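You operate a simulated robot arm through the tools that you are given. There is no shell and no other tool. Be economical: measure what you need, move in short steps, check, and stop when the job is done.

You run a simulated robot arm. Do the job below in one go: nothing can be reset, and whatever is moved stays where it is left.

Task
Fit the red plug, switch the bed on, feed the pallet out to the blue sensor, then switch off.
Fine: feed with the blue button. Set down upright: red plug.

Only the result counts: the job must be done as asked and must still hold three seconds after the hand-in. Knocking over, shifting, dropping, spilling or breaking anything else fails it.

Robot
A 7-joint arm with a two-finger parallel gripper on a trunk, on a base that drives. Base frame: it is fixed to the floor where the robot stands at the start and does not move with it; the origin is under the middle of the robot, x ahead of it, y to its left, z up. Readings come in m, degrees, newtons and seconds.
Its first joint turns from -166.0 to 166.0 degrees. Places, roughly: blue button [1, 0.1, 1]; blue sensor [0.9, -0.2, 0.4]; blue stop lever [0.5, -1.1, 0.2]; green stop lever [-0.4, -1.1, 0.2]; left sensor knob [0.9, -0.2, 0.3]; orange guide bar [1.4, -0.6, 0.3]; plug socket [1.1, 0.1, 1.2]; red bed switch [1, 0, 0.9]; red stop lever [0.6, -0.8, 0.2]; right sensor knob [0.8, -0.4, 0.3]; small pallet [3.5, 0.5, 0.5]; white clamp lever [1.3, -0.1, 0.2]; white sensor [0.9, -0.4, 0.4]. Payload 3.43 kg.
The TCP is the grasp point between the finger pads, 0.034 m short of the fingertips. In the tool frame z runs along the fingers and y along their closing line. Largest opening 0.128 m; finger width 0.024, thickness 0.012; the body of the gripper, 0.048 by 0.13 m, starts 0.096 m behind the TCP.
Orientation is told as [roll, pitch, yaw] about the base's x, y, z axes, in that order, counted from this pose: with the fingers straight down and closing along the base's y, the tool's x points along the base's -x, its y along +y and its z along -z.

Tools
- The arm moves only by the tool play_rows. Its argument "plan" is one flat list of numbers, 7 for each row, row after row: the shift along the tool's x, y, z in cm, then the turn, a rotation vector about the tool's x, y, z in degrees, then the opening, from 0 (shut) to 1 (fully open). In form: [x, y, z, ax, ay, az, claw, x, y, z, ax, ay, az, claw, ...]. A call has 1 to 12 rows; each row shifts and turns the commanded pose from where the row before left it, along the tool's axes as they then stand. Each row takes 0.2 s and may step no farther than 0.05 m and 8.6 degrees from the row before; otherwise, or with a gripper value out of range, the whole call is refused. A pose out of reach is approached as far as the arm can. The call stops where the force on the tool passes 90 N (or 10 N more than at its start, if that is more) or the arm is blocked; 0.2 s more then pass. The fingers move at their own pace (about 0.153 m/s each) and stop on an object; they squeeze with about 27 N. The grip force told is the motor's: it shows also when the fingers shut on nothing. Time passes only in rows, and 0.2 s behind the last, so rows that do not move let the fingers close. It gives the time, the measured TCP pose, the force on the tool (base axes), the opening and the grip force at its end, in the units of the frame above (readings bear some noise), with the torque about the TCP (base axes, N m) and any sound that the robot's microphone picked up, and new pictures: "show" is both (left out), scene, wrist or none.
- Cameras (640 x 400 px; columns grow to the right, rows downward): "scene" is now at [0.2034, 0.2108, 1.4118]; the picture's right is [-0.26, -0.96, 0.00], its down [-0.21, 0.05, -0.98] and it looks along [0.94, -0.26, -0.21] (base axes); focal length 258 px, centre (320, 200). "wrist" rides on the gripper at [0.076, -0.011, -0.16] in the tool frame; the picture's right is [0.15, 0.99, 0.00], its down [-0.88, 0.13, -0.46] and it looks along [-0.45, 0.07, 0.89] (tool axes); focal length 234 px, centre (320, 200). There is no depth. A picture from a camera that has moved, and an enlarged one, comes with that camera's place and axes in the base frame and with its lens. The place of the scene camera against the robot may be out by one fixed shift of up to 0.012 m in any direction.
- drive_base(legs): drives the robot by 1 to 6 legs, each [ahead, turn to the left] in m and degrees, along the robot's own axes; the way and the turn of a leg run together, so that a leg with both is an arc; at most 1.5 m and 180 degrees a leg. The arm and the cameras ride along, it lands a little off, and it stops where it bumps. It gives what a move gives, and a new picture of the scene camera.
- head_to(pan, tilt): turns the head with the scene camera to pan (to the left, within 120 degrees either way) and tilt (down, from -29 to 69), counted from straight ahead of the robot. It gives what a move gives, and a new picture of the scene camera.
- inspect(camera, box): a new picture of the part [left, top, right, bottom] of that camera's present view, enlarged. It takes no simulated time.
- sign_off(): hands the job in; it is judged then, once.

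Go step by step. Nothing tells you exact positions but the pictures and the camera data: compare them with the known pose of the tool, close in by small moves and look again before you grip or let go. The budget is 120 turns and 260 pictures, counting those below and the enlarged ones. Unless the task says otherwise, let go and move clear before handing in, and close with one line.

The tools are called after "Request:" as a command line: name --argument value ..., lists and objects as JSON in quotes. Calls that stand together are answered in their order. play_rows: Moves the arm, as the interface text tells. Its arguments: {"type":"object","properties":{"plan":{"type":"array","items":{"type":"number"}},"show":{"type":"string","enum":["both","scene","wrist","none"]}},"required":["plan"]} The other tools are called the same way: drive_base (legs) drives the base; head_to (pan, tilt) turns the head that bears the scene camera; inspect (camera, box) takes an enlarged picture of a part of a camera's view; sign_off () hands the job in.

At the start:

```text
t: 0.0
tool_pos: [0.5615, 0.1498, 1.354]
orientation: [0.0, -0.1, -0.1]
ft_force: [-0.4, -0.3, 0.3]
ft_torque: [0.0, -0.01, -0.02]
grip_width: 0.128
grasp_force: 0.1
robot x, y, heading: [0.0041, 0.0046, -0.1]
head pan, tilt: [-15.3, 11.5]
```

scene: 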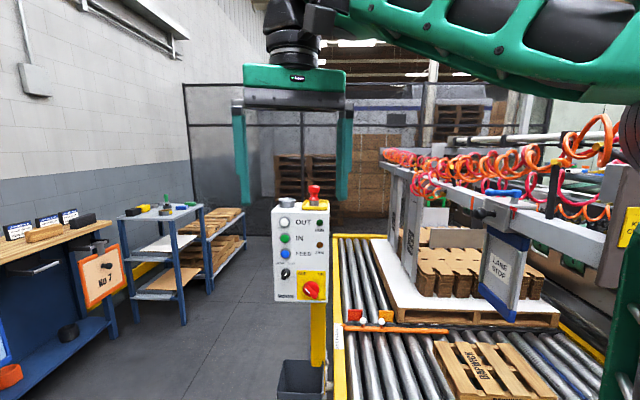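
wrist: 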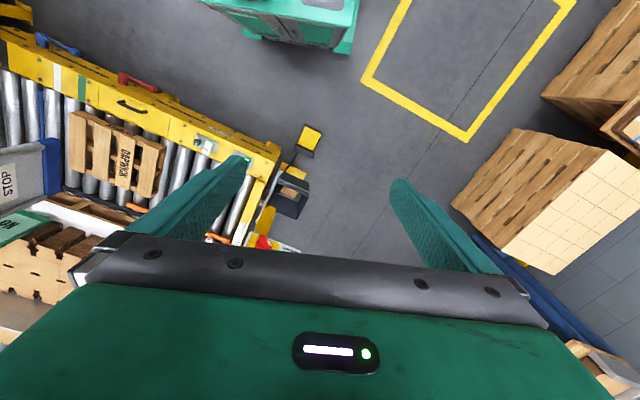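

The control box stands ahead with its buttons facing the robot, a red item on top, and roller beds to the right. I look closer at the box and the surroundings to find the red plug.

Request:
inspect --camera "scene" --box '[260, 170, 340, 320]'

Request:
inspect --camera "scene" --box '[0, 180, 220, 400]'

Request:
inspect --camera "scene" --box '[320, 220, 640, 400]'

```text
2.67 times, centred on (300, 245) of scene
camera zoom: at [0.2034, 0.2108, 1.4118], right [-0.26, -0.96, 0.0], down [-0.21, 0.05, -0.98], along [0.94, -0.26, -0.21], focal length 687 px, centre (373, 80)
```

zoom: 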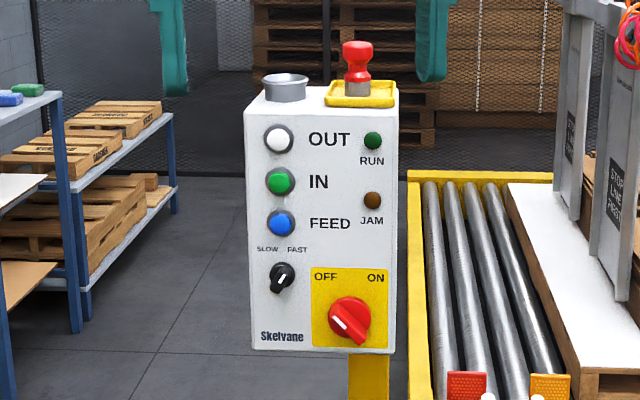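

```text
1.82 times, centred on (110, 290) of scene
camera zoom: at [0.2034, 0.2108, 1.4118], right [-0.26, -0.96, 0.0], down [-0.21, 0.05, -0.98], along [0.94, -0.26, -0.21], focal length 468 px, centre (702, 36)
```

zoom: 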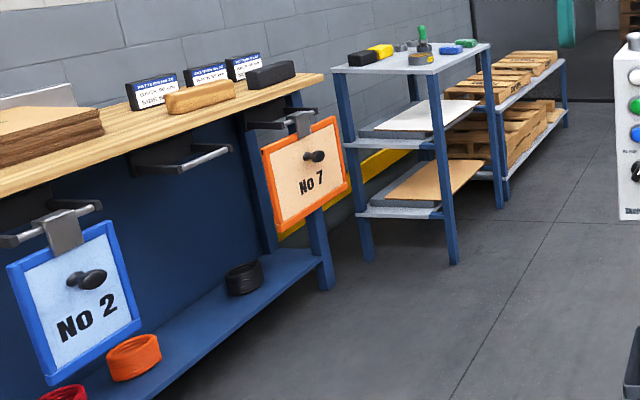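

```text
2.00 times, centred on (480, 310) of scene
camera zoom: at [0.2034, 0.2108, 1.4118], right [-0.26, -0.96, 0.0], down [-0.21, 0.05, -0.98], along [0.94, -0.26, -0.21], focal length 515 px, centre (0, -20)
```

zoom: 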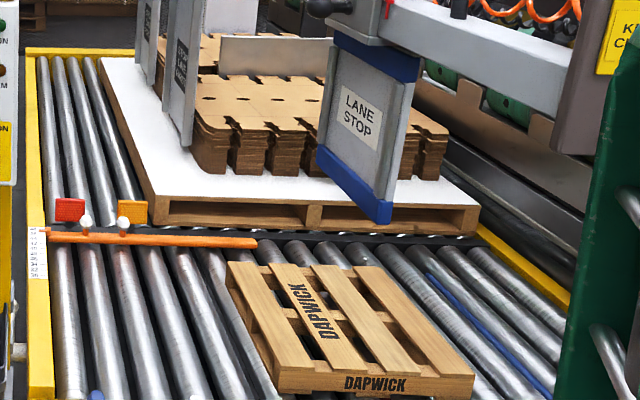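

The red plug seems parked in the yellow holder on top of the box and the grey cup next to it is the socket. I look around the roller bed before touching anything.

Request:
head_to --pan -35 --tilt 45

Request:
head_to --pan -75 --tilt 40

```text
t: 1.0
tool_pos: [0.5461, 0.1498, 1.3627]
orientation: [0.0, -0.6, -0.1]
ft_force: [-0.5, -0.7, 0.8]
ft_torque: [-0.02, 0.01, -0.01]
grip_width: 0.128
grasp_force: 0.1
robot x, y, heading: [0.0015, 0.003, -0.1]
head pan, tilt: [-35.0, 45.0]
camera scene: at [0.1796, 0.1887, 1.3596], right [-0.57, -0.82, 0.01], down [-0.59, 0.41, -0.7], along [0.57, -0.41, -0.71], focal length 258 px, centre (320, 200)
```

scene: 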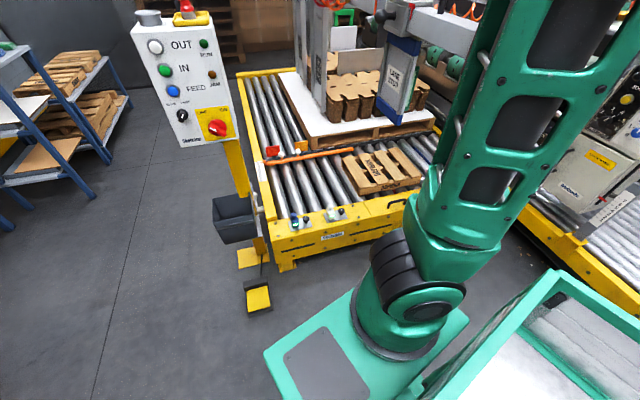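

```text
t: 2.1
tool_pos: [0.5463, 0.1496, 1.3608]
orientation: [0.1, -0.7, -0.1]
ft_force: [-0.2, -0.7, 1.0]
ft_torque: [-0.01, 0.03, 0.02]
grip_width: 0.1279
grasp_force: 0.2
robot x, y, heading: [0.0033, 0.0011, -0.0]
head pan, tilt: [-75.0, 40.0]
camera scene: at [0.135, 0.1533, 1.3674], right [-0.97, -0.26, 0.01], down [-0.18, 0.62, -0.76], along [0.19, -0.74, -0.65], focal length 258 px, centre (320, 200)
```

scene: 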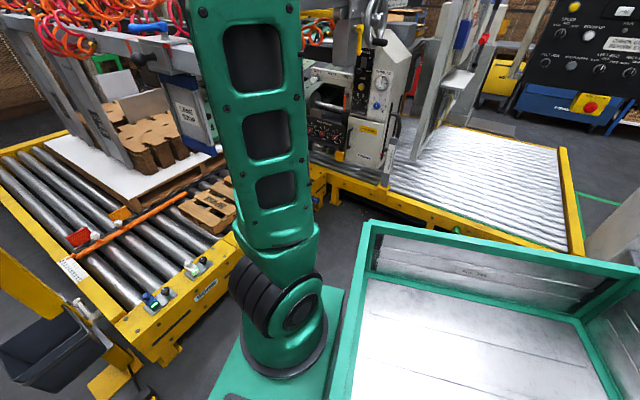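

The bed's front end carries two sensors, with the Dapwick pallet on the rollers behind them. I zoom in on the bed.

Request:
inspect --camera "scene" --box '[0, 120, 240, 340]'

Request:
head_to --pan -20 --tilt 35

Request:
inspect --camera "scene" --box '[320, 60, 520, 280]'

Request:
inspect --camera "scene" --box '[220, 40, 360, 160]'

```text
1.82 times, centred on (120, 230) of scene
camera zoom: at [0.135, 0.1533, 1.3674], right [-0.97, -0.26, 0.01], down [-0.18, 0.62, -0.76], along [0.19, -0.74, -0.65], focal length 468 px, centre (684, 146)
```

zoom: 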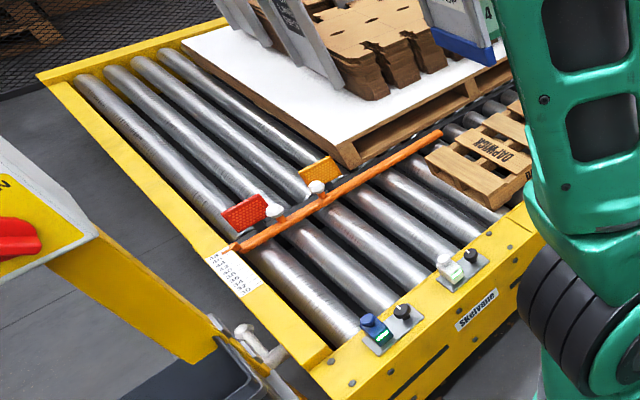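

```text
t: 3.3
tool_pos: [0.5462, 0.1497, 1.3613]
orientation: [0.0, -0.6, 0.0]
ft_force: [-0.1, 0.4, 0.1]
ft_torque: [-0.01, 0.0, -0.04]
grip_width: 0.128
grasp_force: 0.0
robot x, y, heading: [0.0056, 0.003, 0.1]
head pan, tilt: [-20.0, 35.0]
camera scene: at [0.1957, 0.2052, 1.3742], right [-0.34, -0.94, 0.0], down [-0.55, 0.2, -0.81], along [0.76, -0.28, -0.58], focal length 258 px, centre (320, 200)
```

scene: 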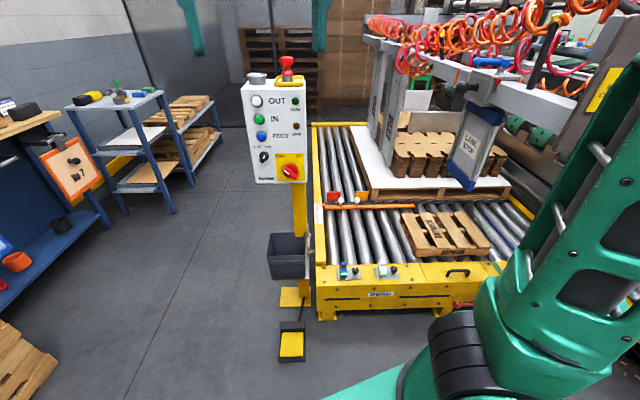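

```text
1.82 times, centred on (420, 170) of scene
camera zoom: at [0.1957, 0.2052, 1.3742], right [-0.34, -0.94, 0.0], down [-0.55, 0.2, -0.81], along [0.76, -0.28, -0.58], focal length 468 px, centre (138, 254)
```

zoom: 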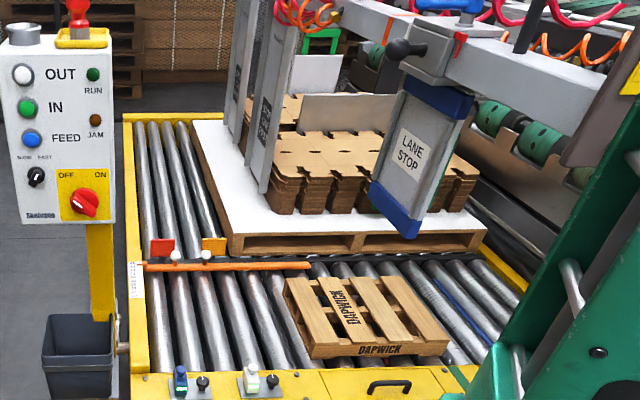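

```text
3.33 times, centred on (290, 100) of scene
camera zoom: at [0.1957, 0.2052, 1.3742], right [-0.34, -0.94, 0.0], down [-0.55, 0.2, -0.81], along [0.76, -0.28, -0.58], focal length 859 px, centre (420, 533)
```

zoom: 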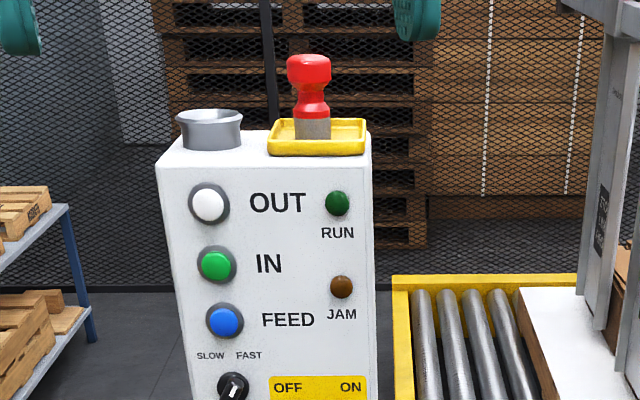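

The rollers run away from me, so the pallet travels left (+y) past the white sensor to the blue one. The plug looks to be near [1.08, -0.01, 1.2–1.27] and the cup near [1.08, 0.09, 1.22]. I drive a little closer for reach and then hover above with the wrist camera.

Request:
drive_base --legs '[[0.12, 0]]'

Request:
play_rows --plan '[-3, -3, -4, 0, 0, 0, 1, -4, -3, -3, 0, 0, 0, 1, -4, -3, 0, 0, 0, 0, 1, -4, -3, 0, 0, 0, 0, 1, -4, -3, 0, 0, 0, 0, 1, -4, -1, 0, 0, 0, 0, 1, -4, 0, 0, 0, 0, 0, 0.7, 0, 0, 0, 0, 0, 0, 0.7]'

```text
t: 4.5
tool_pos: [0.668, 0.1504, 1.362]
orientation: [0.0, -0.7, 0.0]
ft_force: [-0.9, 0.0, 0.0]
ft_torque: [-0.01, 0.05, 0.01]
grip_width: 0.1281
grasp_force: 0.1
robot x, y, heading: [0.1237, 0.0039, 0.1]
head pan, tilt: [-20.0, 35.0]
camera scene: at [0.3166, 0.2052, 1.3742], right [-0.34, -0.94, 0.0], down [-0.55, 0.2, -0.81], along [0.76, -0.28, -0.58], focal length 258 px, centre (320, 200)
```

scene: 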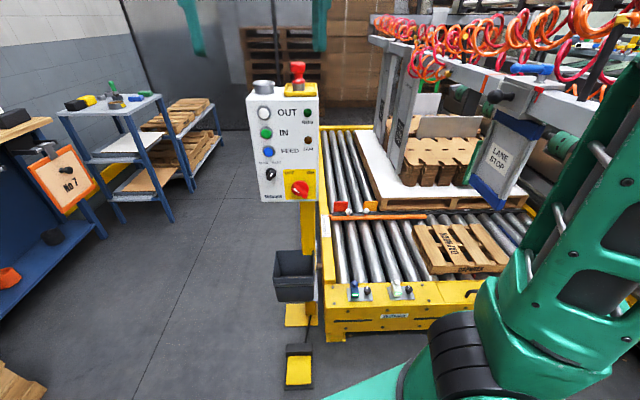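

```text
refused: row 1 steps farther than a row can; nothing moved
```

The drive went fine. My first row was too long, so I shorten it.

Request:
play_rows --plan '[-2, -3, -3, 0, 0, 0, 1, -3, -3, -2, 0, 0, 0, 1, -3.5, -3, 0, 0, 0, 0, 1, -3.5, -3, 0, 0, 0, 0, 1, -3.5, -3, 0, 0, 0, 0, 1, -4, -1, 0, 0, 0, 0, 1, -4, 0, 0, 0, 0, 0, 0.7, -4, 0, 0, 0, 0, 0, 0.7, -2, 0, 0, 0, 0, 0, 0.7]'

```text
t: 5.0
tool_pos: [0.6272, 0.1595, 1.4007]
orientation: [1.0, -2.8, 5.0]
ft_force: [1.8, 0.7, -0.6]
ft_torque: [-0.08, 0.15, 0.01]
grip_width: 0.128
grasp_force: 0.1
out of reach, approached as far as the arm can: row 1, 2
robot x, y, heading: [0.1194, 0.0023, -0.1]
head pan, tilt: [-20.0, 35.0]
stopped in row 2: the force on the tool passed its limit at 405 N (the readings are from after the stop); the commanded pose is now the measured one
camera scene: at [0.3171, 0.2051, 1.3741], right [-0.34, -0.94, 0.0], down [-0.55, 0.2, -0.81], along [0.76, -0.28, -0.58], focal length 258 px, centre (320, 200)
camera wrist: at [0.5445, 0.1384, 1.5558], right [-0.23, 0.97, 0.01], down [0.84, 0.2, 0.5], along [0.48, 0.12, -0.87], focal length 234 px, centre (320, 200)
```

scene: 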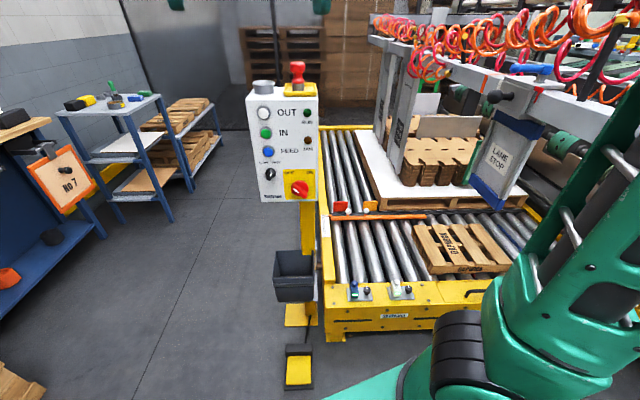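
wrist: 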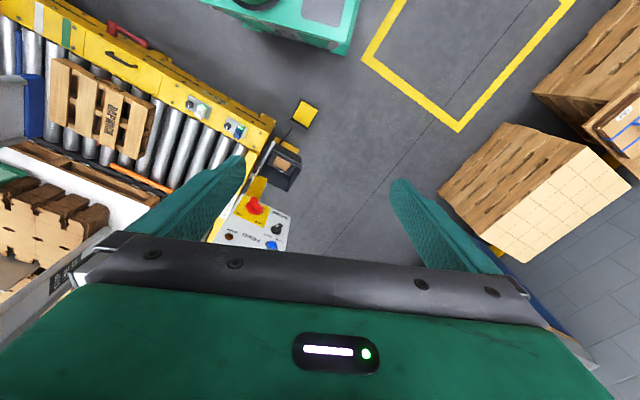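

The hover height was beyond reach with the fingers straight down. A horizontal gripper suits both the plug and the buttons better, so I swing the tool forward and down in stages.

Request:
play_rows --plan '[-2.4, -1, 1.6, -1, -6, 5, 0.7, -2.23, -2, 1.87, 0, -8, 0, 0.7, -1.95, -2, 2.17, 0, -8, 0, 0.7, -1.63, -2, 2.42, 0, -8, 0, 0.7, -1.28, -2, 2.62, 0, -8, 0, 0.7, -0.9, -2, 2.77, 0, -8, 0, 0.7]'

```text
t: 6.4
tool_pos: [0.776, 0.0556, 1.3062]
orientation: [3.4, -48.5, -2.4]
ft_force: [-0.5, 0.0, 0.0]
ft_torque: [0.01, -0.02, 0.0]
grip_width: 0.0894
grasp_force: 0.1
robot x, y, heading: [0.1229, 0.0022, 0.1]
head pan, tilt: [-20.0, 35.0]
camera scene: at [0.3164, 0.2053, 1.3742], right [-0.34, -0.94, 0.0], down [-0.55, 0.2, -0.81], along [0.76, -0.28, -0.58], focal length 258 px, centre (320, 200)
camera wrist: at [0.6058, 0.0416, 1.3541], right [-0.1, 0.99, -0.07], down [0.24, 0.09, 0.97], along [0.97, 0.08, -0.25], focal length 234 px, centre (320, 200)
```

scene: 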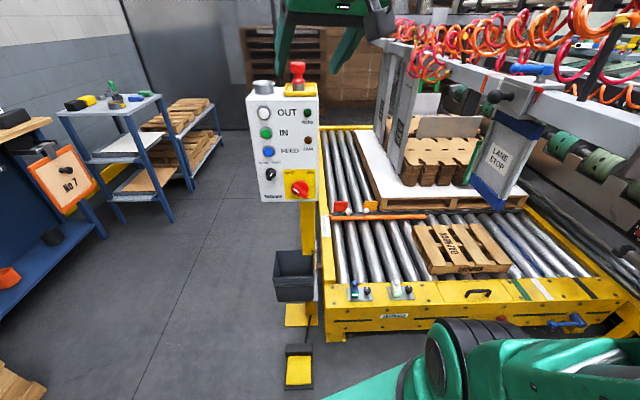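
wrist: 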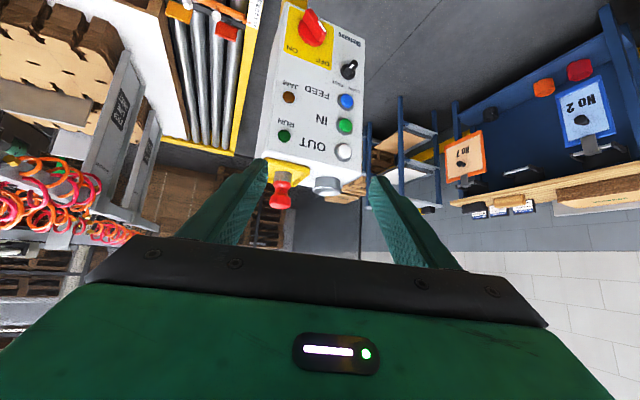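

The wrist camera now sees the box, plug and cup well. I enlarge both cameras to triangulate.

Request:
inspect --camera "wrist" --box '[240, 0, 380, 220]'

Request:
inspect --camera "scene" --box '[230, 50, 340, 210]'

```text
1.82 times, centred on (310, 110) of wrist
camera zoom: at [0.6058, 0.0416, 1.3541], right [-0.1, 0.99, -0.07], down [0.24, 0.09, 0.97], along [0.97, 0.08, -0.25], focal length 426 px, centre (338, 364)
```

zoom: 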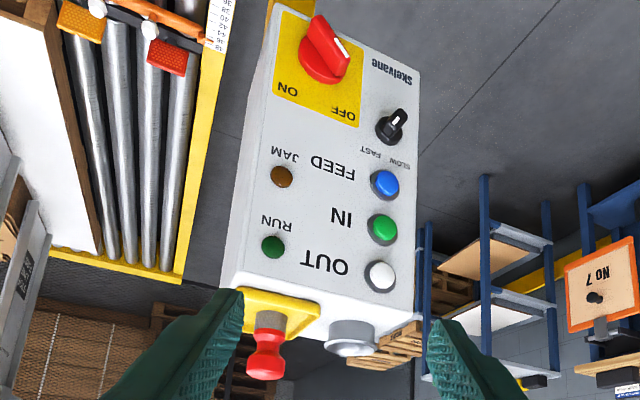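

```text
2.50 times, centred on (285, 130) of scene
camera zoom: at [0.3164, 0.2053, 1.3742], right [-0.34, -0.94, 0.0], down [-0.55, 0.2, -0.81], along [0.76, -0.28, -0.58], focal length 644 px, centre (408, 375)
```

zoom: 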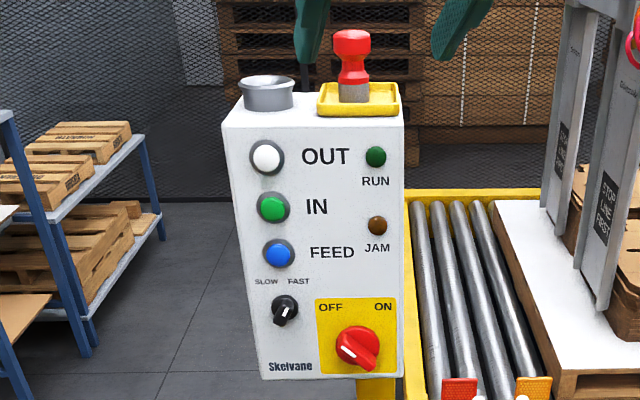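

I take the plug to stand at about [1.05, 0.00], its cap at z 1.24–1.26, and the cup at [1.06, 0.093] with its rim near 1.215. I now level the gripper and stop short of the plug.

Request:
play_rows --plan '[-1.16, -1.1, 2.98, 1.6, -7.9, -1.6, 0.65, -0.74, -1.1, 3.11, 0, -7.9, 0, 0.65, -0.31, -1.1, 3.18, 0, -7.9, 0, 0.65, 0.13, -1.1, 3.19, 0, -7.8, 0, 0.65, 0.56, -1, 3.15, 0, 0, 0, 0.65]'

Request:
inspect --camera "wrist" --box '[220, 60, 420, 260]'

Request:
inspect --camera "scene" --box '[230, 0, 370, 140]'

```text
t: 7.6
tool_pos: [0.9278, 0.0044, 1.2515]
orientation: [0.0, -80.1, 0.0]
ft_force: [-0.3, -0.1, 0.9]
ft_torque: [0.04, 0.06, -0.02]
grip_width: 0.0833
grasp_force: 0.2
robot x, y, heading: [0.1191, 0.0038, 0.2]
head pan, tilt: [-20.0, 35.0]
camera scene: at [0.3158, 0.2053, 1.3742], right [-0.34, -0.94, 0.0], down [-0.55, 0.2, -0.81], along [0.76, -0.28, -0.58], focal length 258 px, centre (320, 200)
camera wrist: at [0.7558, -0.0074, 1.2031], right [-0.03, 0.99, -0.14], down [-0.3, 0.13, 0.95], along [0.95, 0.07, 0.29], focal length 234 px, centre (320, 200)
```

scene: 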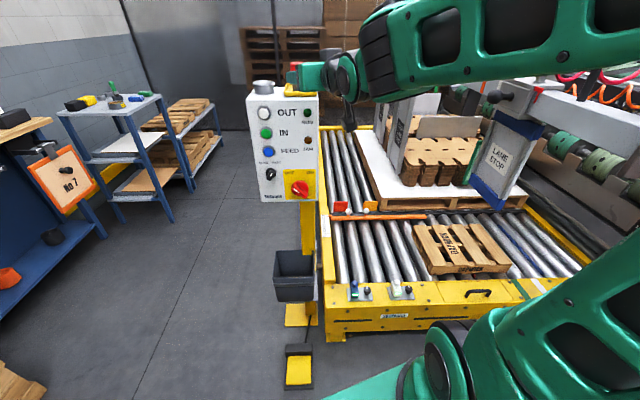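
wrist: 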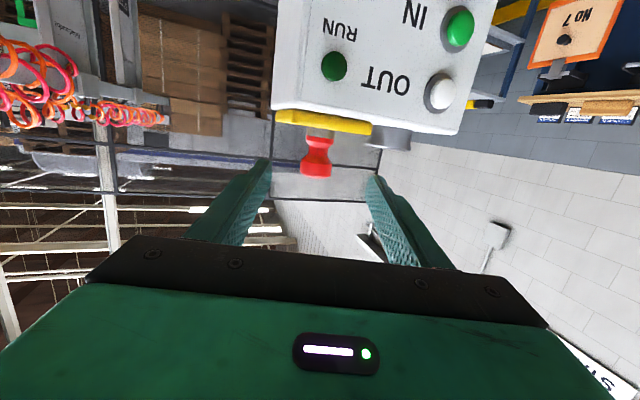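

```text
2.00 times, centred on (320, 160) of wrist
camera zoom: at [0.7558, -0.0074, 1.2031], right [-0.03, 0.99, -0.14], down [-0.3, 0.13, 0.95], along [0.95, 0.07, 0.29], focal length 468 px, centre (320, 280)
```

zoom: 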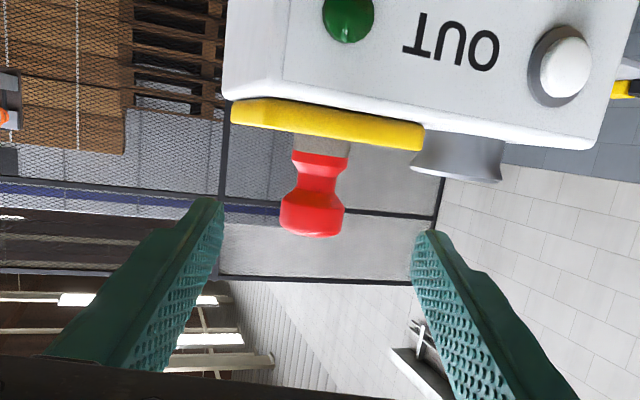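

```text
2.86 times, centred on (300, 70) of scene
camera zoom: at [0.3158, 0.2053, 1.3742], right [-0.34, -0.94, 0.0], down [-0.55, 0.2, -0.81], along [0.76, -0.28, -0.58], focal length 736 px, centre (377, 571)
```

zoom: 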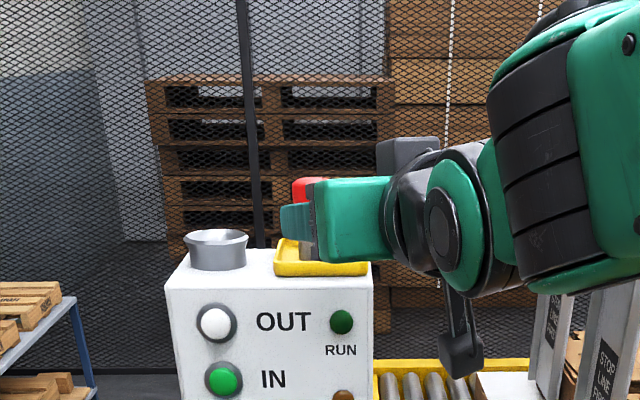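

The cap lines up at y≈0.003, z≈1.249, x≈1.05, which agrees with the earlier estimate. I advance the open fingers around it and look before gripping.

Request:
play_rows --plan '[-0.53, 0, 3.0, 0, 0, 0, 0.65, -0.53, 0, 3.0, 0, 0, 0, 0.65, -0.53, 0, 3.0, 0, 0, 0, 0.65, -0.53, 0, 3.0, 0, 0, 0, 0.65]' --show "wrist"

Request:
inspect --camera "wrist" --box '[220, 100, 420, 260]'

Request:
inspect --camera "scene" --box '[230, 50, 370, 130]'

```text
t: 8.6
tool_pos: [1.0486, 0.0036, 1.2503]
orientation: [0.3, -80.0, -0.3]
ft_force: [-0.8, -0.1, 0.5]
ft_torque: [0.01, 0.06, 0.02]
grip_width: 0.0834
grasp_force: 0.1
robot x, y, heading: [0.1182, 0.0028, 0.1]
head pan, tilt: [-20.0, 35.0]
camera wrist: at [0.8775, -0.0072, 1.2018], right [-0.03, 0.99, -0.14], down [-0.3, 0.13, 0.95], along [0.95, 0.07, 0.29], focal length 234 px, centre (320, 200)
```

wrist: 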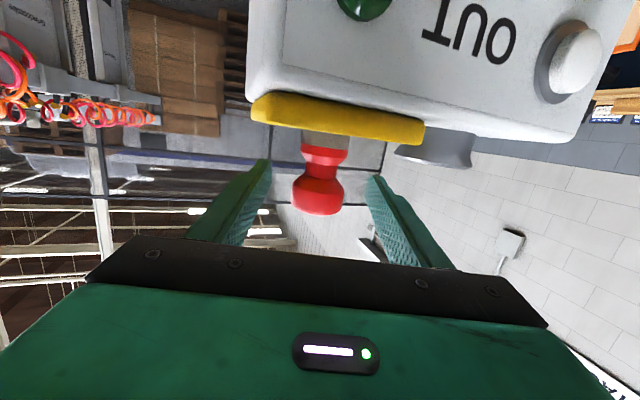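

```text
2.50 times, centred on (320, 180) of wrist
camera zoom: at [0.8775, -0.0072, 1.2018], right [-0.03, 0.99, -0.14], down [-0.3, 0.13, 0.95], along [0.95, 0.07, 0.29], focal length 585 px, centre (320, 250)
```

zoom: 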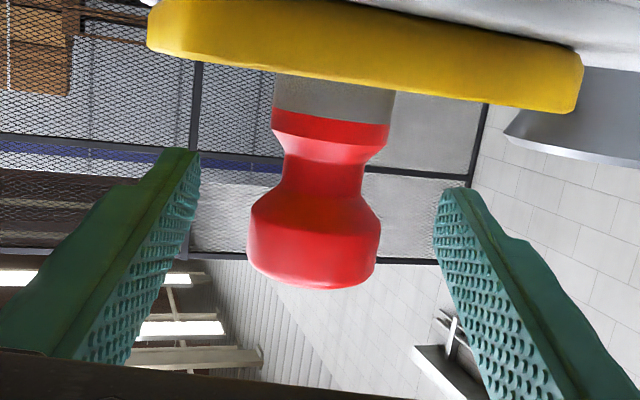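

```text
4.57 times, centred on (300, 90) of scene
camera zoom: at [0.316, 0.2053, 1.3742], right [-0.34, -0.94, 0.0], down [-0.55, 0.2, -0.81], along [0.76, -0.28, -0.58], focal length 1178 px, centre (411, 703)
```

zoom: 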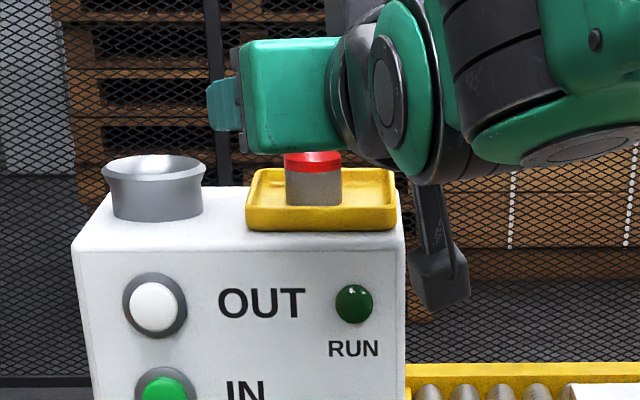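

The cap sits right at the grasp point. I close on it and lift a few centimetres.

Request:
play_rows --plan '[0, 0, 0, 0, 0, 0, 0.25, 0, 0, 0, 0, 0, 0, 0.15, 0, 0, 0, 0, 0, 0, 0.1, 0, 0, 0, 0, 0, 0, 0.1]' --show "none"

Request:
play_rows --plan '[0, 0, 0, 0, 0, 0, 0.1, -1.48, 0, -0.26, 0, 0, 0, 0.1, -1.97, 0, -0.35, 0, 0, 0, 0.1, -1.97, 0, -0.35, 0, 0, 0, 0.1]'

Request:
inspect --camera "wrist" --box '[220, 60, 420, 260]'

Request:
inspect --camera "scene" --box '[230, 30, 370, 130]'

```text
t: 9.6
tool_pos: [1.049, 0.0028, 1.2494]
orientation: [0.3, -80.0, -0.3]
ft_force: [-0.3, -0.4, -0.5]
ft_torque: [0.05, 0.02, -0.01]
grip_width: 0.039
grasp_force: 27.5
robot x, y, heading: [0.1227, 0.0046, 0.4]
head pan, tilt: [-20.0, 35.0]
```

```text
t: 10.6
tool_pos: [1.0487, 0.0038, 1.3048]
orientation: [0.1, -79.9, -0.1]
ft_force: [0.4, 0.1, -1.4]
ft_torque: [0.03, -0.01, -0.01]
grip_width: 0.0131
grasp_force: 0.0
robot x, y, heading: [0.123, 0.0056, -0.1]
head pan, tilt: [-20.0, 35.0]
camera scene: at [0.3167, 0.2052, 1.3741], right [-0.34, -0.94, 0.0], down [-0.55, 0.2, -0.81], along [0.76, -0.28, -0.58], focal length 258 px, centre (320, 200)
camera wrist: at [0.8773, -0.0067, 1.2571], right [-0.03, 0.99, -0.14], down [-0.3, 0.13, 0.95], along [0.95, 0.07, 0.29], focal length 234 px, centre (320, 200)
```

scene: 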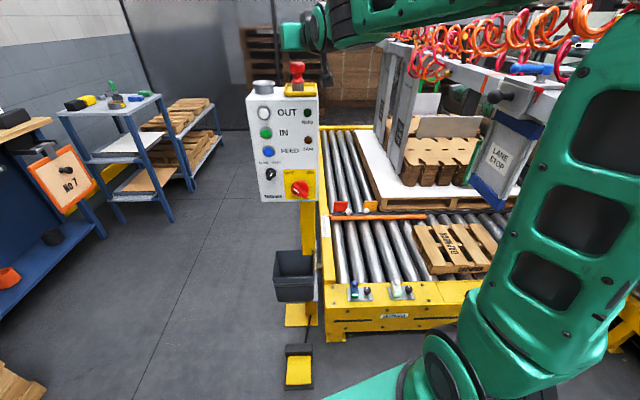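
wrist: 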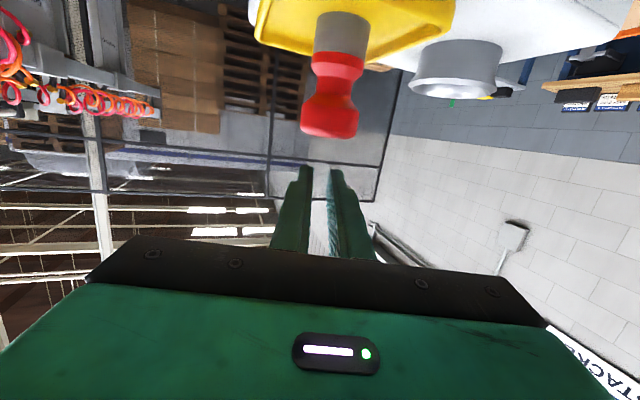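

```text
2.00 times, centred on (320, 160) of wrist
camera zoom: at [0.8773, -0.0067, 1.2571], right [-0.03, 0.99, -0.14], down [-0.3, 0.13, 0.95], along [0.95, 0.07, 0.29], focal length 468 px, centre (320, 280)
```

zoom: 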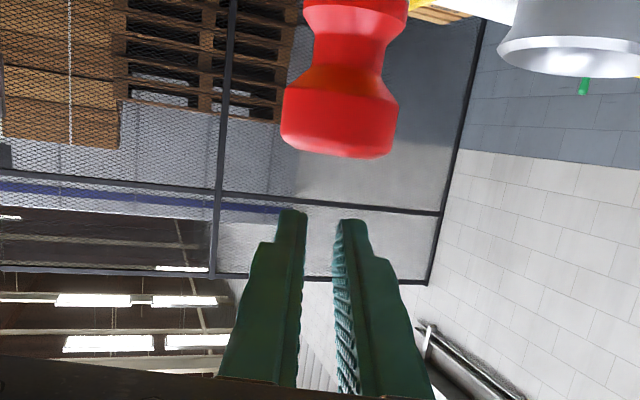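

```text
4.00 times, centred on (300, 80) of scene
camera zoom: at [0.3167, 0.2052, 1.3741], right [-0.34, -0.94, 0.0], down [-0.55, 0.2, -0.81], along [0.76, -0.28, -0.58], focal length 1030 px, centre (400, 680)
```

zoom: 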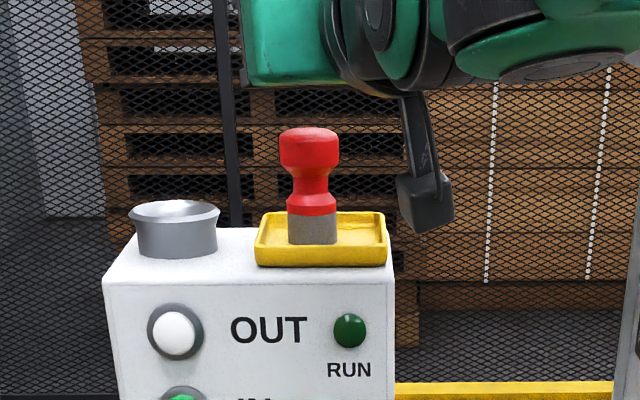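

The fingers slid off the rounded cap and the plug is still standing in place. I back out and regrip lower, on the neck and flange, so the cap lip holds it.

Request:
play_rows --plan '[0.6, 0, -3.45, 0, 0, 0, 0.5, 0.6, 0, -3.45, 0, 0, 0, 0.5, 0.6, 0, -3.45, 0, 0, 0, 0.5, 3.89, 0, 0.69, 0, 0, 0, 0.5, 3.89, 0, 0.69, 0, -5, 0, 0.5, -0.3, 0, 3.49, 0, 0, 0, 0.5, -0.3, 0, 3.49, 0, 0, 0, 0.5]' --show "wrist"

Request:
inspect --camera "scene" --box '[230, 50, 370, 130]'

```text
t: 12.2
tool_pos: [1.014, 0.004, 1.2249]
orientation: [0.6, -85.0, -0.6]
ft_force: [-0.5, -0.5, 0.1]
ft_torque: [0.01, 0.07, -0.03]
grip_width: 0.0639
grasp_force: 0.1
robot x, y, heading: [0.1203, 0.0048, 0.2]
head pan, tilt: [-20.0, 35.0]
camera wrist: at [0.848, -0.0069, 1.1623], right [-0.01, 0.99, -0.14], down [-0.38, 0.13, 0.92], along [0.93, 0.07, 0.37], focal length 234 px, centre (320, 200)
```

wrist: 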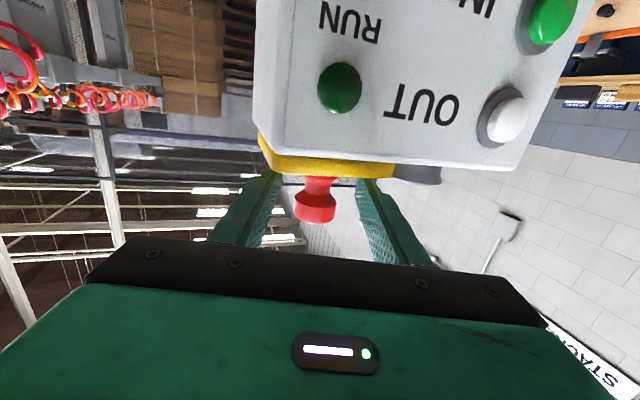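

```text
4.57 times, centred on (300, 90) of scene
camera zoom: at [0.3159, 0.2052, 1.3742], right [-0.34, -0.94, 0.0], down [-0.55, 0.2, -0.81], along [0.76, -0.28, -0.58], focal length 1178 px, centre (411, 703)
```

zoom: 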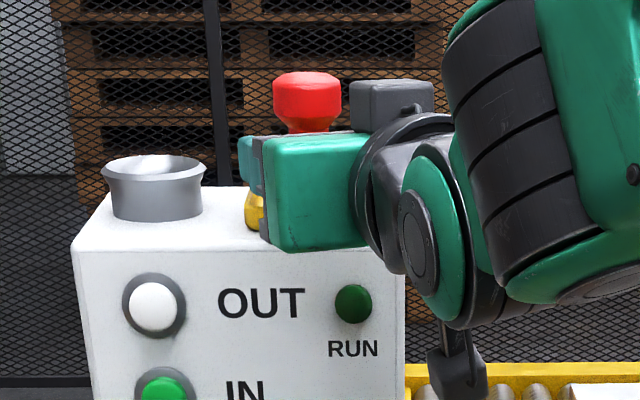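

The fingers are either side of the plug at neck height, clear of the tray. I advance the last 3.6 cm, close, and lift gently by 1.5 cm.

Request:
play_rows --plan '[-0.15, 0, 1.8, 0, 0, 0, 0.5, -0.15, 0, 1.8, 0, 0, 0, 0.5, 0, 0, 0, 0, 0, 0, 0.2, 0, 0, 0, 0, 0, 0, 0, 0, 0, 0, 0, 0, 0, 0]' --show "wrist"

Request:
inspect --camera "wrist" --box '[220, 100, 420, 260]'

```text
t: 13.4
tool_pos: [1.0511, 0.0051, 1.2256]
orientation: [0.5, -85.1, -0.5]
ft_force: [-0.2, -0.2, 0.2]
ft_torque: [-0.01, 0.03, 0.01]
grip_width: 0.0333
grasp_force: 27.4
robot x, y, heading: [0.1206, 0.0041, -0.2]
head pan, tilt: [-20.0, 35.0]
camera wrist: at [0.8843, -0.0067, 1.1629], right [-0.01, 0.99, -0.14], down [-0.38, 0.13, 0.92], along [0.93, 0.07, 0.37], focal length 234 px, centre (320, 200)
```

wrist: 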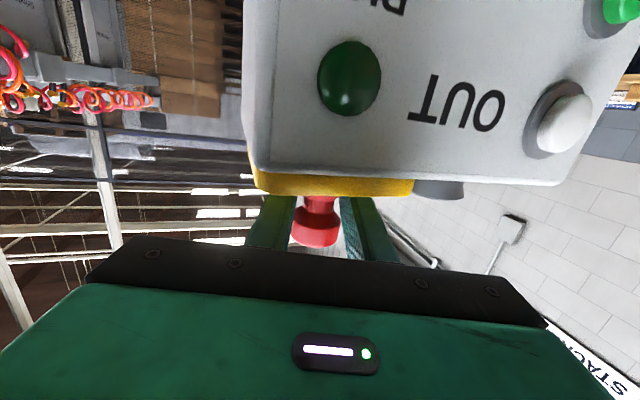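

```text
2.50 times, centred on (320, 180) of wrist
camera zoom: at [0.8843, -0.0067, 1.1629], right [-0.01, 0.99, -0.14], down [-0.38, 0.13, 0.92], along [0.93, 0.07, 0.37], focal length 585 px, centre (320, 250)
```

zoom: 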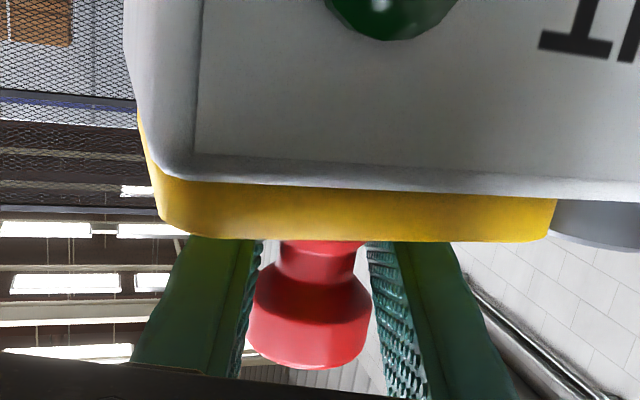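

Grip at 33 mm width under the cap lip. Lifting slowly.

Request:
play_rows --plan '[-0.5, 0, -0.04, 0, 0, 0, 0, -1, 0, -0.09, 0, 0, 0, 0, -1, 0, -0.09, 0, 0, 0, 0, -1, 0, -0.09, 0, 0, 0, 0, 0, 0, 0, 0, 0, 0, 0]' --show "wrist"

Request:
inspect --camera "scene" --box '[230, 40, 370, 130]'

```text
t: 14.6
tool_pos: [1.0506, 0.0041, 1.2602]
orientation: [0.5, -85.0, -0.6]
ft_force: [0.1, 0.4, -0.1]
ft_torque: [0.02, 0.01, 0.02]
grip_width: 0.0333
grasp_force: 27.0
robot x, y, heading: [0.1183, 0.0041, -0.0]
head pan, tilt: [-20.0, 35.0]
camera wrist: at [0.8842, -0.0068, 1.1982], right [-0.01, 0.99, -0.14], down [-0.38, 0.13, 0.92], along [0.93, 0.07, 0.37], focal length 234 px, centre (320, 200)
```

wrist: 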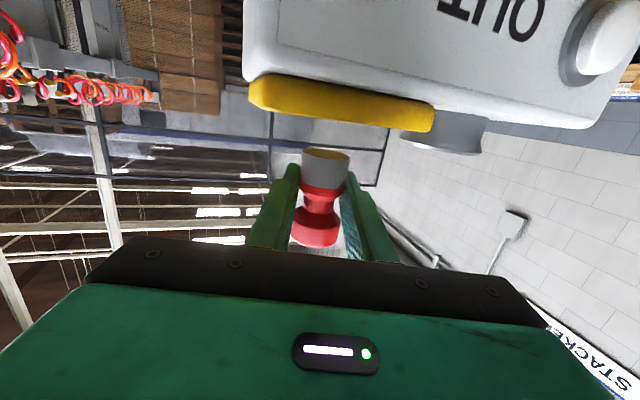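

```text
4.44 times, centred on (300, 85) of scene
camera zoom: at [0.3166, 0.2052, 1.3742], right [-0.34, -0.94, 0.0], down [-0.55, 0.2, -0.81], along [0.76, -0.28, -0.58], focal length 1145 px, centre (409, 711)
```

zoom: 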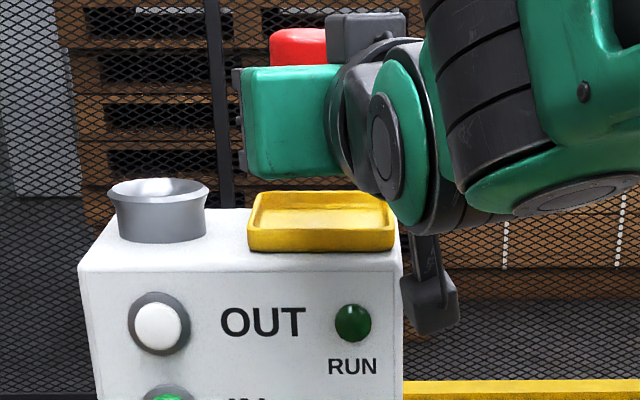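

The plug is lifted and upright. I raise it another 2 cm and carry it over the cup at about [1.062, 0.092].

Request:
play_rows --plan '[-2, 0, -0.17, 0, 0, 0, 0, -0.1, 2.9, 0.4, 0, 0, 0, 0, -0.1, 2.9, 0.4, 0, 0, 0, 0, 0, 2.9, 0.3, 0, 0, 0, 0, 0, 0, 0, 0, 0, 0, 0]'

Request:
inspect --camera "wrist" --box '[220, 60, 420, 260]'

Request:
inspect --camera "scene" --box '[220, 40, 360, 130]'

```text
t: 15.8
tool_pos: [1.0612, 0.0895, 1.2838]
orientation: [0.6, -84.9, -0.6]
ft_force: [-0.2, 0.0, -0.8]
ft_torque: [-0.01, 0.01, 0.0]
grip_width: 0.0334
grasp_force: 27.1
robot x, y, heading: [0.1209, 0.0018, 0.1]
head pan, tilt: [-20.0, 35.0]
camera scene: at [0.3166, 0.2052, 1.3742], right [-0.34, -0.94, 0.0], down [-0.55, 0.2, -0.81], along [0.76, -0.28, -0.58], focal length 258 px, centre (320, 200)
camera wrist: at [0.8947, 0.0797, 1.2196], right [-0.01, 0.99, -0.14], down [-0.38, 0.13, 0.92], along [0.93, 0.07, 0.37], focal length 234 px, centre (320, 200)
```

scene: 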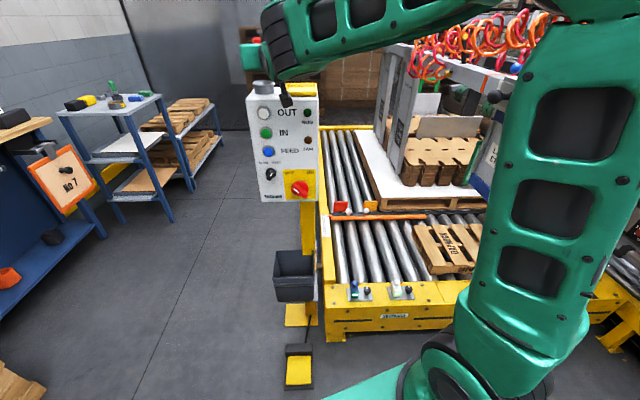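
wrist: 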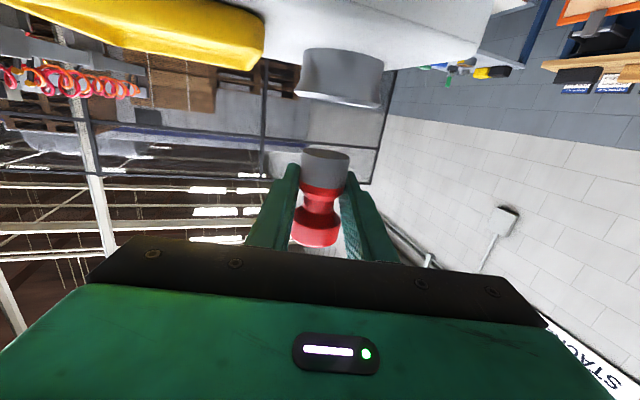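

```text
2.00 times, centred on (320, 160) of wrist
camera zoom: at [0.8947, 0.0797, 1.2196], right [-0.01, 0.99, -0.14], down [-0.38, 0.13, 0.92], along [0.93, 0.07, 0.37], focal length 468 px, centre (320, 280)
```

zoom: 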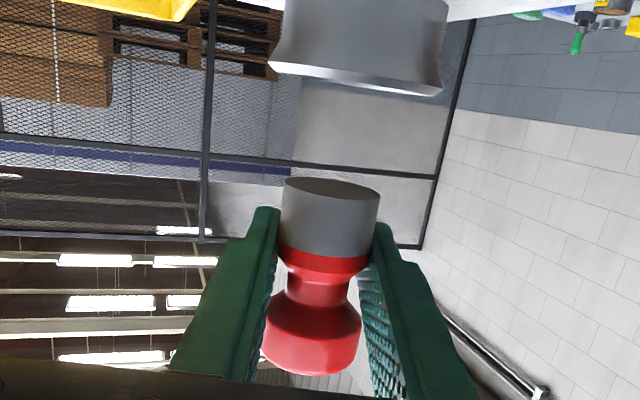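

```text
4.44 times, centred on (290, 85) of scene
camera zoom: at [0.3166, 0.2052, 1.3742], right [-0.34, -0.94, 0.0], down [-0.55, 0.2, -0.81], along [0.76, -0.28, -0.58], focal length 1145 px, centre (453, 711)
```

zoom: 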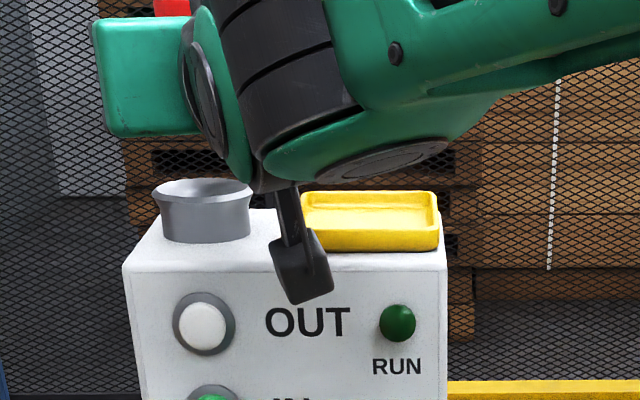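

Sideways the plug needs about 3 mm more; the cup's depth is less certain (1.06–1.075). I back off and tip the tool so that the wrist camera can look down on the cup and fix its x.

Request:
play_rows --plan '[-1.3, 0, -2.32, 0, 7, 0, 0, -1.01, 0, -2.46, 0, 7, 0, 0, -0.7, 0, -2.57, 0, 7, 0, 0, -0.38, 0, -2.64, 0, 7, 0, 0, -0.06, 0, -2.66, 0, 7, 0, 0, 0, 0, 0, 0, 0, 0, 0]' --show "wrist"

Request:
inspect --camera "wrist" --box '[240, 30, 400, 150]'

```text
t: 17.2
tool_pos: [0.9528, 0.0913, 1.3582]
orientation: [0.1, -50.0, -0.1]
ft_force: [0.5, -0.5, -1.1]
ft_torque: [0.0, 0.03, -0.01]
grip_width: 0.0334
grasp_force: 27.0
robot x, y, heading: [0.1189, 0.0033, -0.0]
head pan, tilt: [-20.0, 35.0]
camera wrist: at [0.7799, 0.0799, 1.4016], right [-0.09, 0.99, -0.11], down [0.22, 0.13, 0.97], along [0.97, 0.07, -0.23], focal length 234 px, centre (320, 200)
```

wrist: 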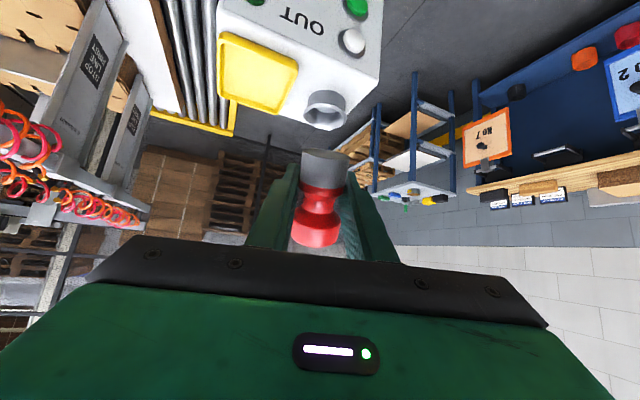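

```text
3.33 times, centred on (320, 90) of wrist
camera zoom: at [0.7799, 0.0799, 1.4016], right [-0.09, 0.99, -0.11], down [0.22, 0.13, 0.97], along [0.97, 0.07, -0.23], focal length 781 px, centre (320, 567)
```

zoom: 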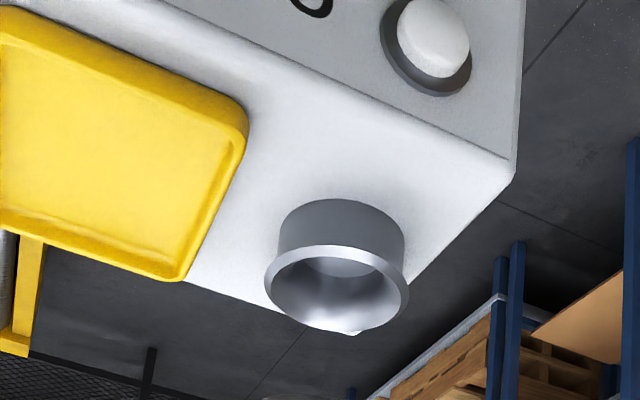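

The cup is now fixed at about [1.070, 0.094], rim z 1.214, with a funnel shape. I return to the upright pose above it and check.

Request:
play_rows --plan '[-0.37, 0.04, 2.77, 0, -7, 0, 0, -0.03, 0.04, 2.8, 0, -7, 0, 0, 0.31, 0.04, 2.78, 0, -7, 0, 0, 0.65, 0.04, 2.72, 0, -7, 0, 0, 0.98, 0.04, 2.62, 0, -7, 0, 0, 0, 0, 0, 0, 0, 0, 0]' --show "none"

Request:
inspect --camera "wrist" --box '[220, 60, 420, 260]'

```text
t: 18.6
tool_pos: [1.0694, 0.0925, 1.2812]
orientation: [0.6, -84.9, -0.6]
ft_force: [0.0, -0.3, -1.2]
ft_torque: [0.02, 0.04, 0.02]
grip_width: 0.0337
grasp_force: 27.0
robot x, y, heading: [0.1219, 0.0019, -0.1]
head pan, tilt: [-20.0, 35.0]
```

```text
2.00 times, centred on (320, 160) of wrist
camera zoom: at [0.9021, 0.0814, 1.2185], right [-0.01, 0.99, -0.14], down [-0.38, 0.13, 0.92], along [0.93, 0.07, 0.37], focal length 468 px, centre (320, 280)
```

zoom: 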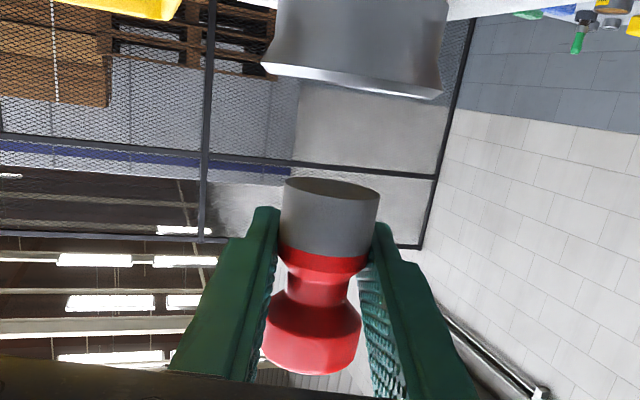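

Aligned to within about 1.5 mm; I correct that and lower until the pin starts entering the cup.

Request:
play_rows --plan '[1, 0.15, 0.09, 0, 0, 0, 0, 1, 0, 0.09, 0, 0, 0, 0, 1, 0, 0.09, 0, 0, 0, 0, 0.5, 0, 0.04, 0, 0, 0, 0, 0, 0, 0, 0, 0, 0, 0]' --show "none"

Request:
inspect --camera "wrist" --box '[220, 60, 420, 260]'

Request:
inspect --camera "scene" --box '[220, 40, 360, 130]'

```text
t: 19.8
tool_pos: [1.0702, 0.0933, 1.2463]
orientation: [0.6, -84.9, -0.6]
ft_force: [-0.2, 0.0, -1.1]
ft_torque: [0.01, -0.01, -0.03]
grip_width: 0.0331
grasp_force: 27.2
robot x, y, heading: [0.1176, 0.0093, 0.0]
head pan, tilt: [-20.0, 35.0]
```

```text
2.00 times, centred on (320, 160) of wrist
camera zoom: at [0.9031, 0.0832, 1.1845], right [-0.01, 0.99, -0.14], down [-0.38, 0.13, 0.92], along [0.93, 0.07, 0.37], focal length 468 px, centre (320, 280)
```

zoom: 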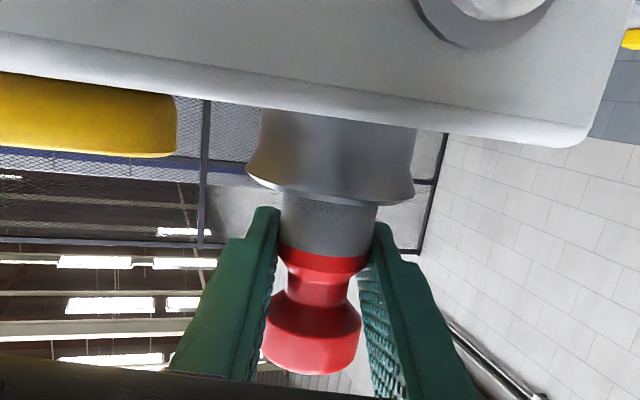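

```text
4.44 times, centred on (290, 85) of scene
camera zoom: at [0.3166, 0.2052, 1.3742], right [-0.34, -0.94, 0.0], down [-0.55, 0.2, -0.81], along [0.76, -0.28, -0.58], focal length 1145 px, centre (453, 711)
```

zoom: 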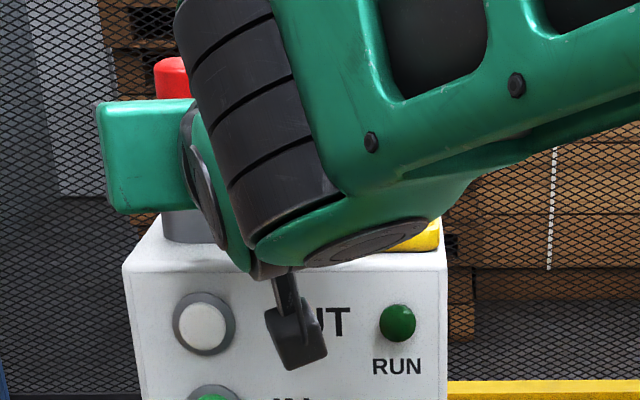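

The pin is centred and entering the cup. I lower a further 1.4 cm, until the fingers are just above the rim.

Request:
play_rows --plan '[0.5, 0, 0.04, 0, 0, 0, 0, 0.5, 0, 0.04, 0, 0, 0, 0, 0.4, 0, 0.03, 0, 0, 0, 0, 0, 0, 0, 0, 0, 0, 0]' --show "none"

Request:
inspect --camera "wrist" --box '[220, 60, 420, 260]'

```text
t: 20.8
tool_pos: [1.0691, 0.0933, 1.2343]
orientation: [0.9, -85.2, -1.2]
ft_force: [10.0, -1.6, 18.1]
ft_torque: [-0.04, -0.02, 0.0]
grip_width: 0.0337
grasp_force: 26.9
robot x, y, heading: [0.1222, 0.0068, 0.0]
head pan, tilt: [-20.0, 35.0]
```

```text
2.00 times, centred on (320, 160) of wrist
camera zoom: at [0.903, 0.0825, 1.1716], right [-0.01, 0.99, -0.14], down [-0.38, 0.13, 0.92], along [0.93, 0.07, 0.37], focal length 468 px, centre (320, 280)
```

zoom: 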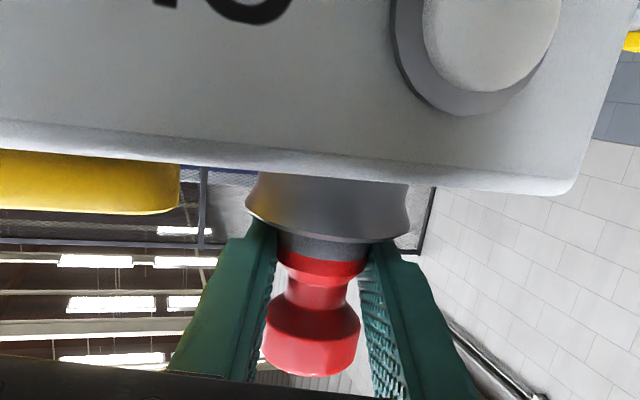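

A force of +18 N up and +10 N ahead says the pin is riding on the near side of the funnel. I lift a touch, shift 4 mm ahead and lower again.

Request:
play_rows --plan '[-0.5, 0, -0.04, 0, 0, 0, 0, -0.03, 0, 0.4, 0, 0, 0, 0, 0.4, 0, 0.03, 0, 0, 0, 0, 0.3, 0, 0.03, 0, 0, 0, 0, 0, 0, 0, 0, 0, 0, 0]' --show "none"

```text
t: 22.0
tool_pos: [1.0724, 0.0934, 1.2312]
orientation: [1.0, -85.1, -0.9]
ft_force: [3.7, 1.9, 9.7]
ft_torque: [-0.17, -0.3, 0.16]
grip_width: 0.0334
grasp_force: 26.7
robot x, y, heading: [0.1198, 0.0035, -0.1]
head pan, tilt: [-20.0, 35.0]
```

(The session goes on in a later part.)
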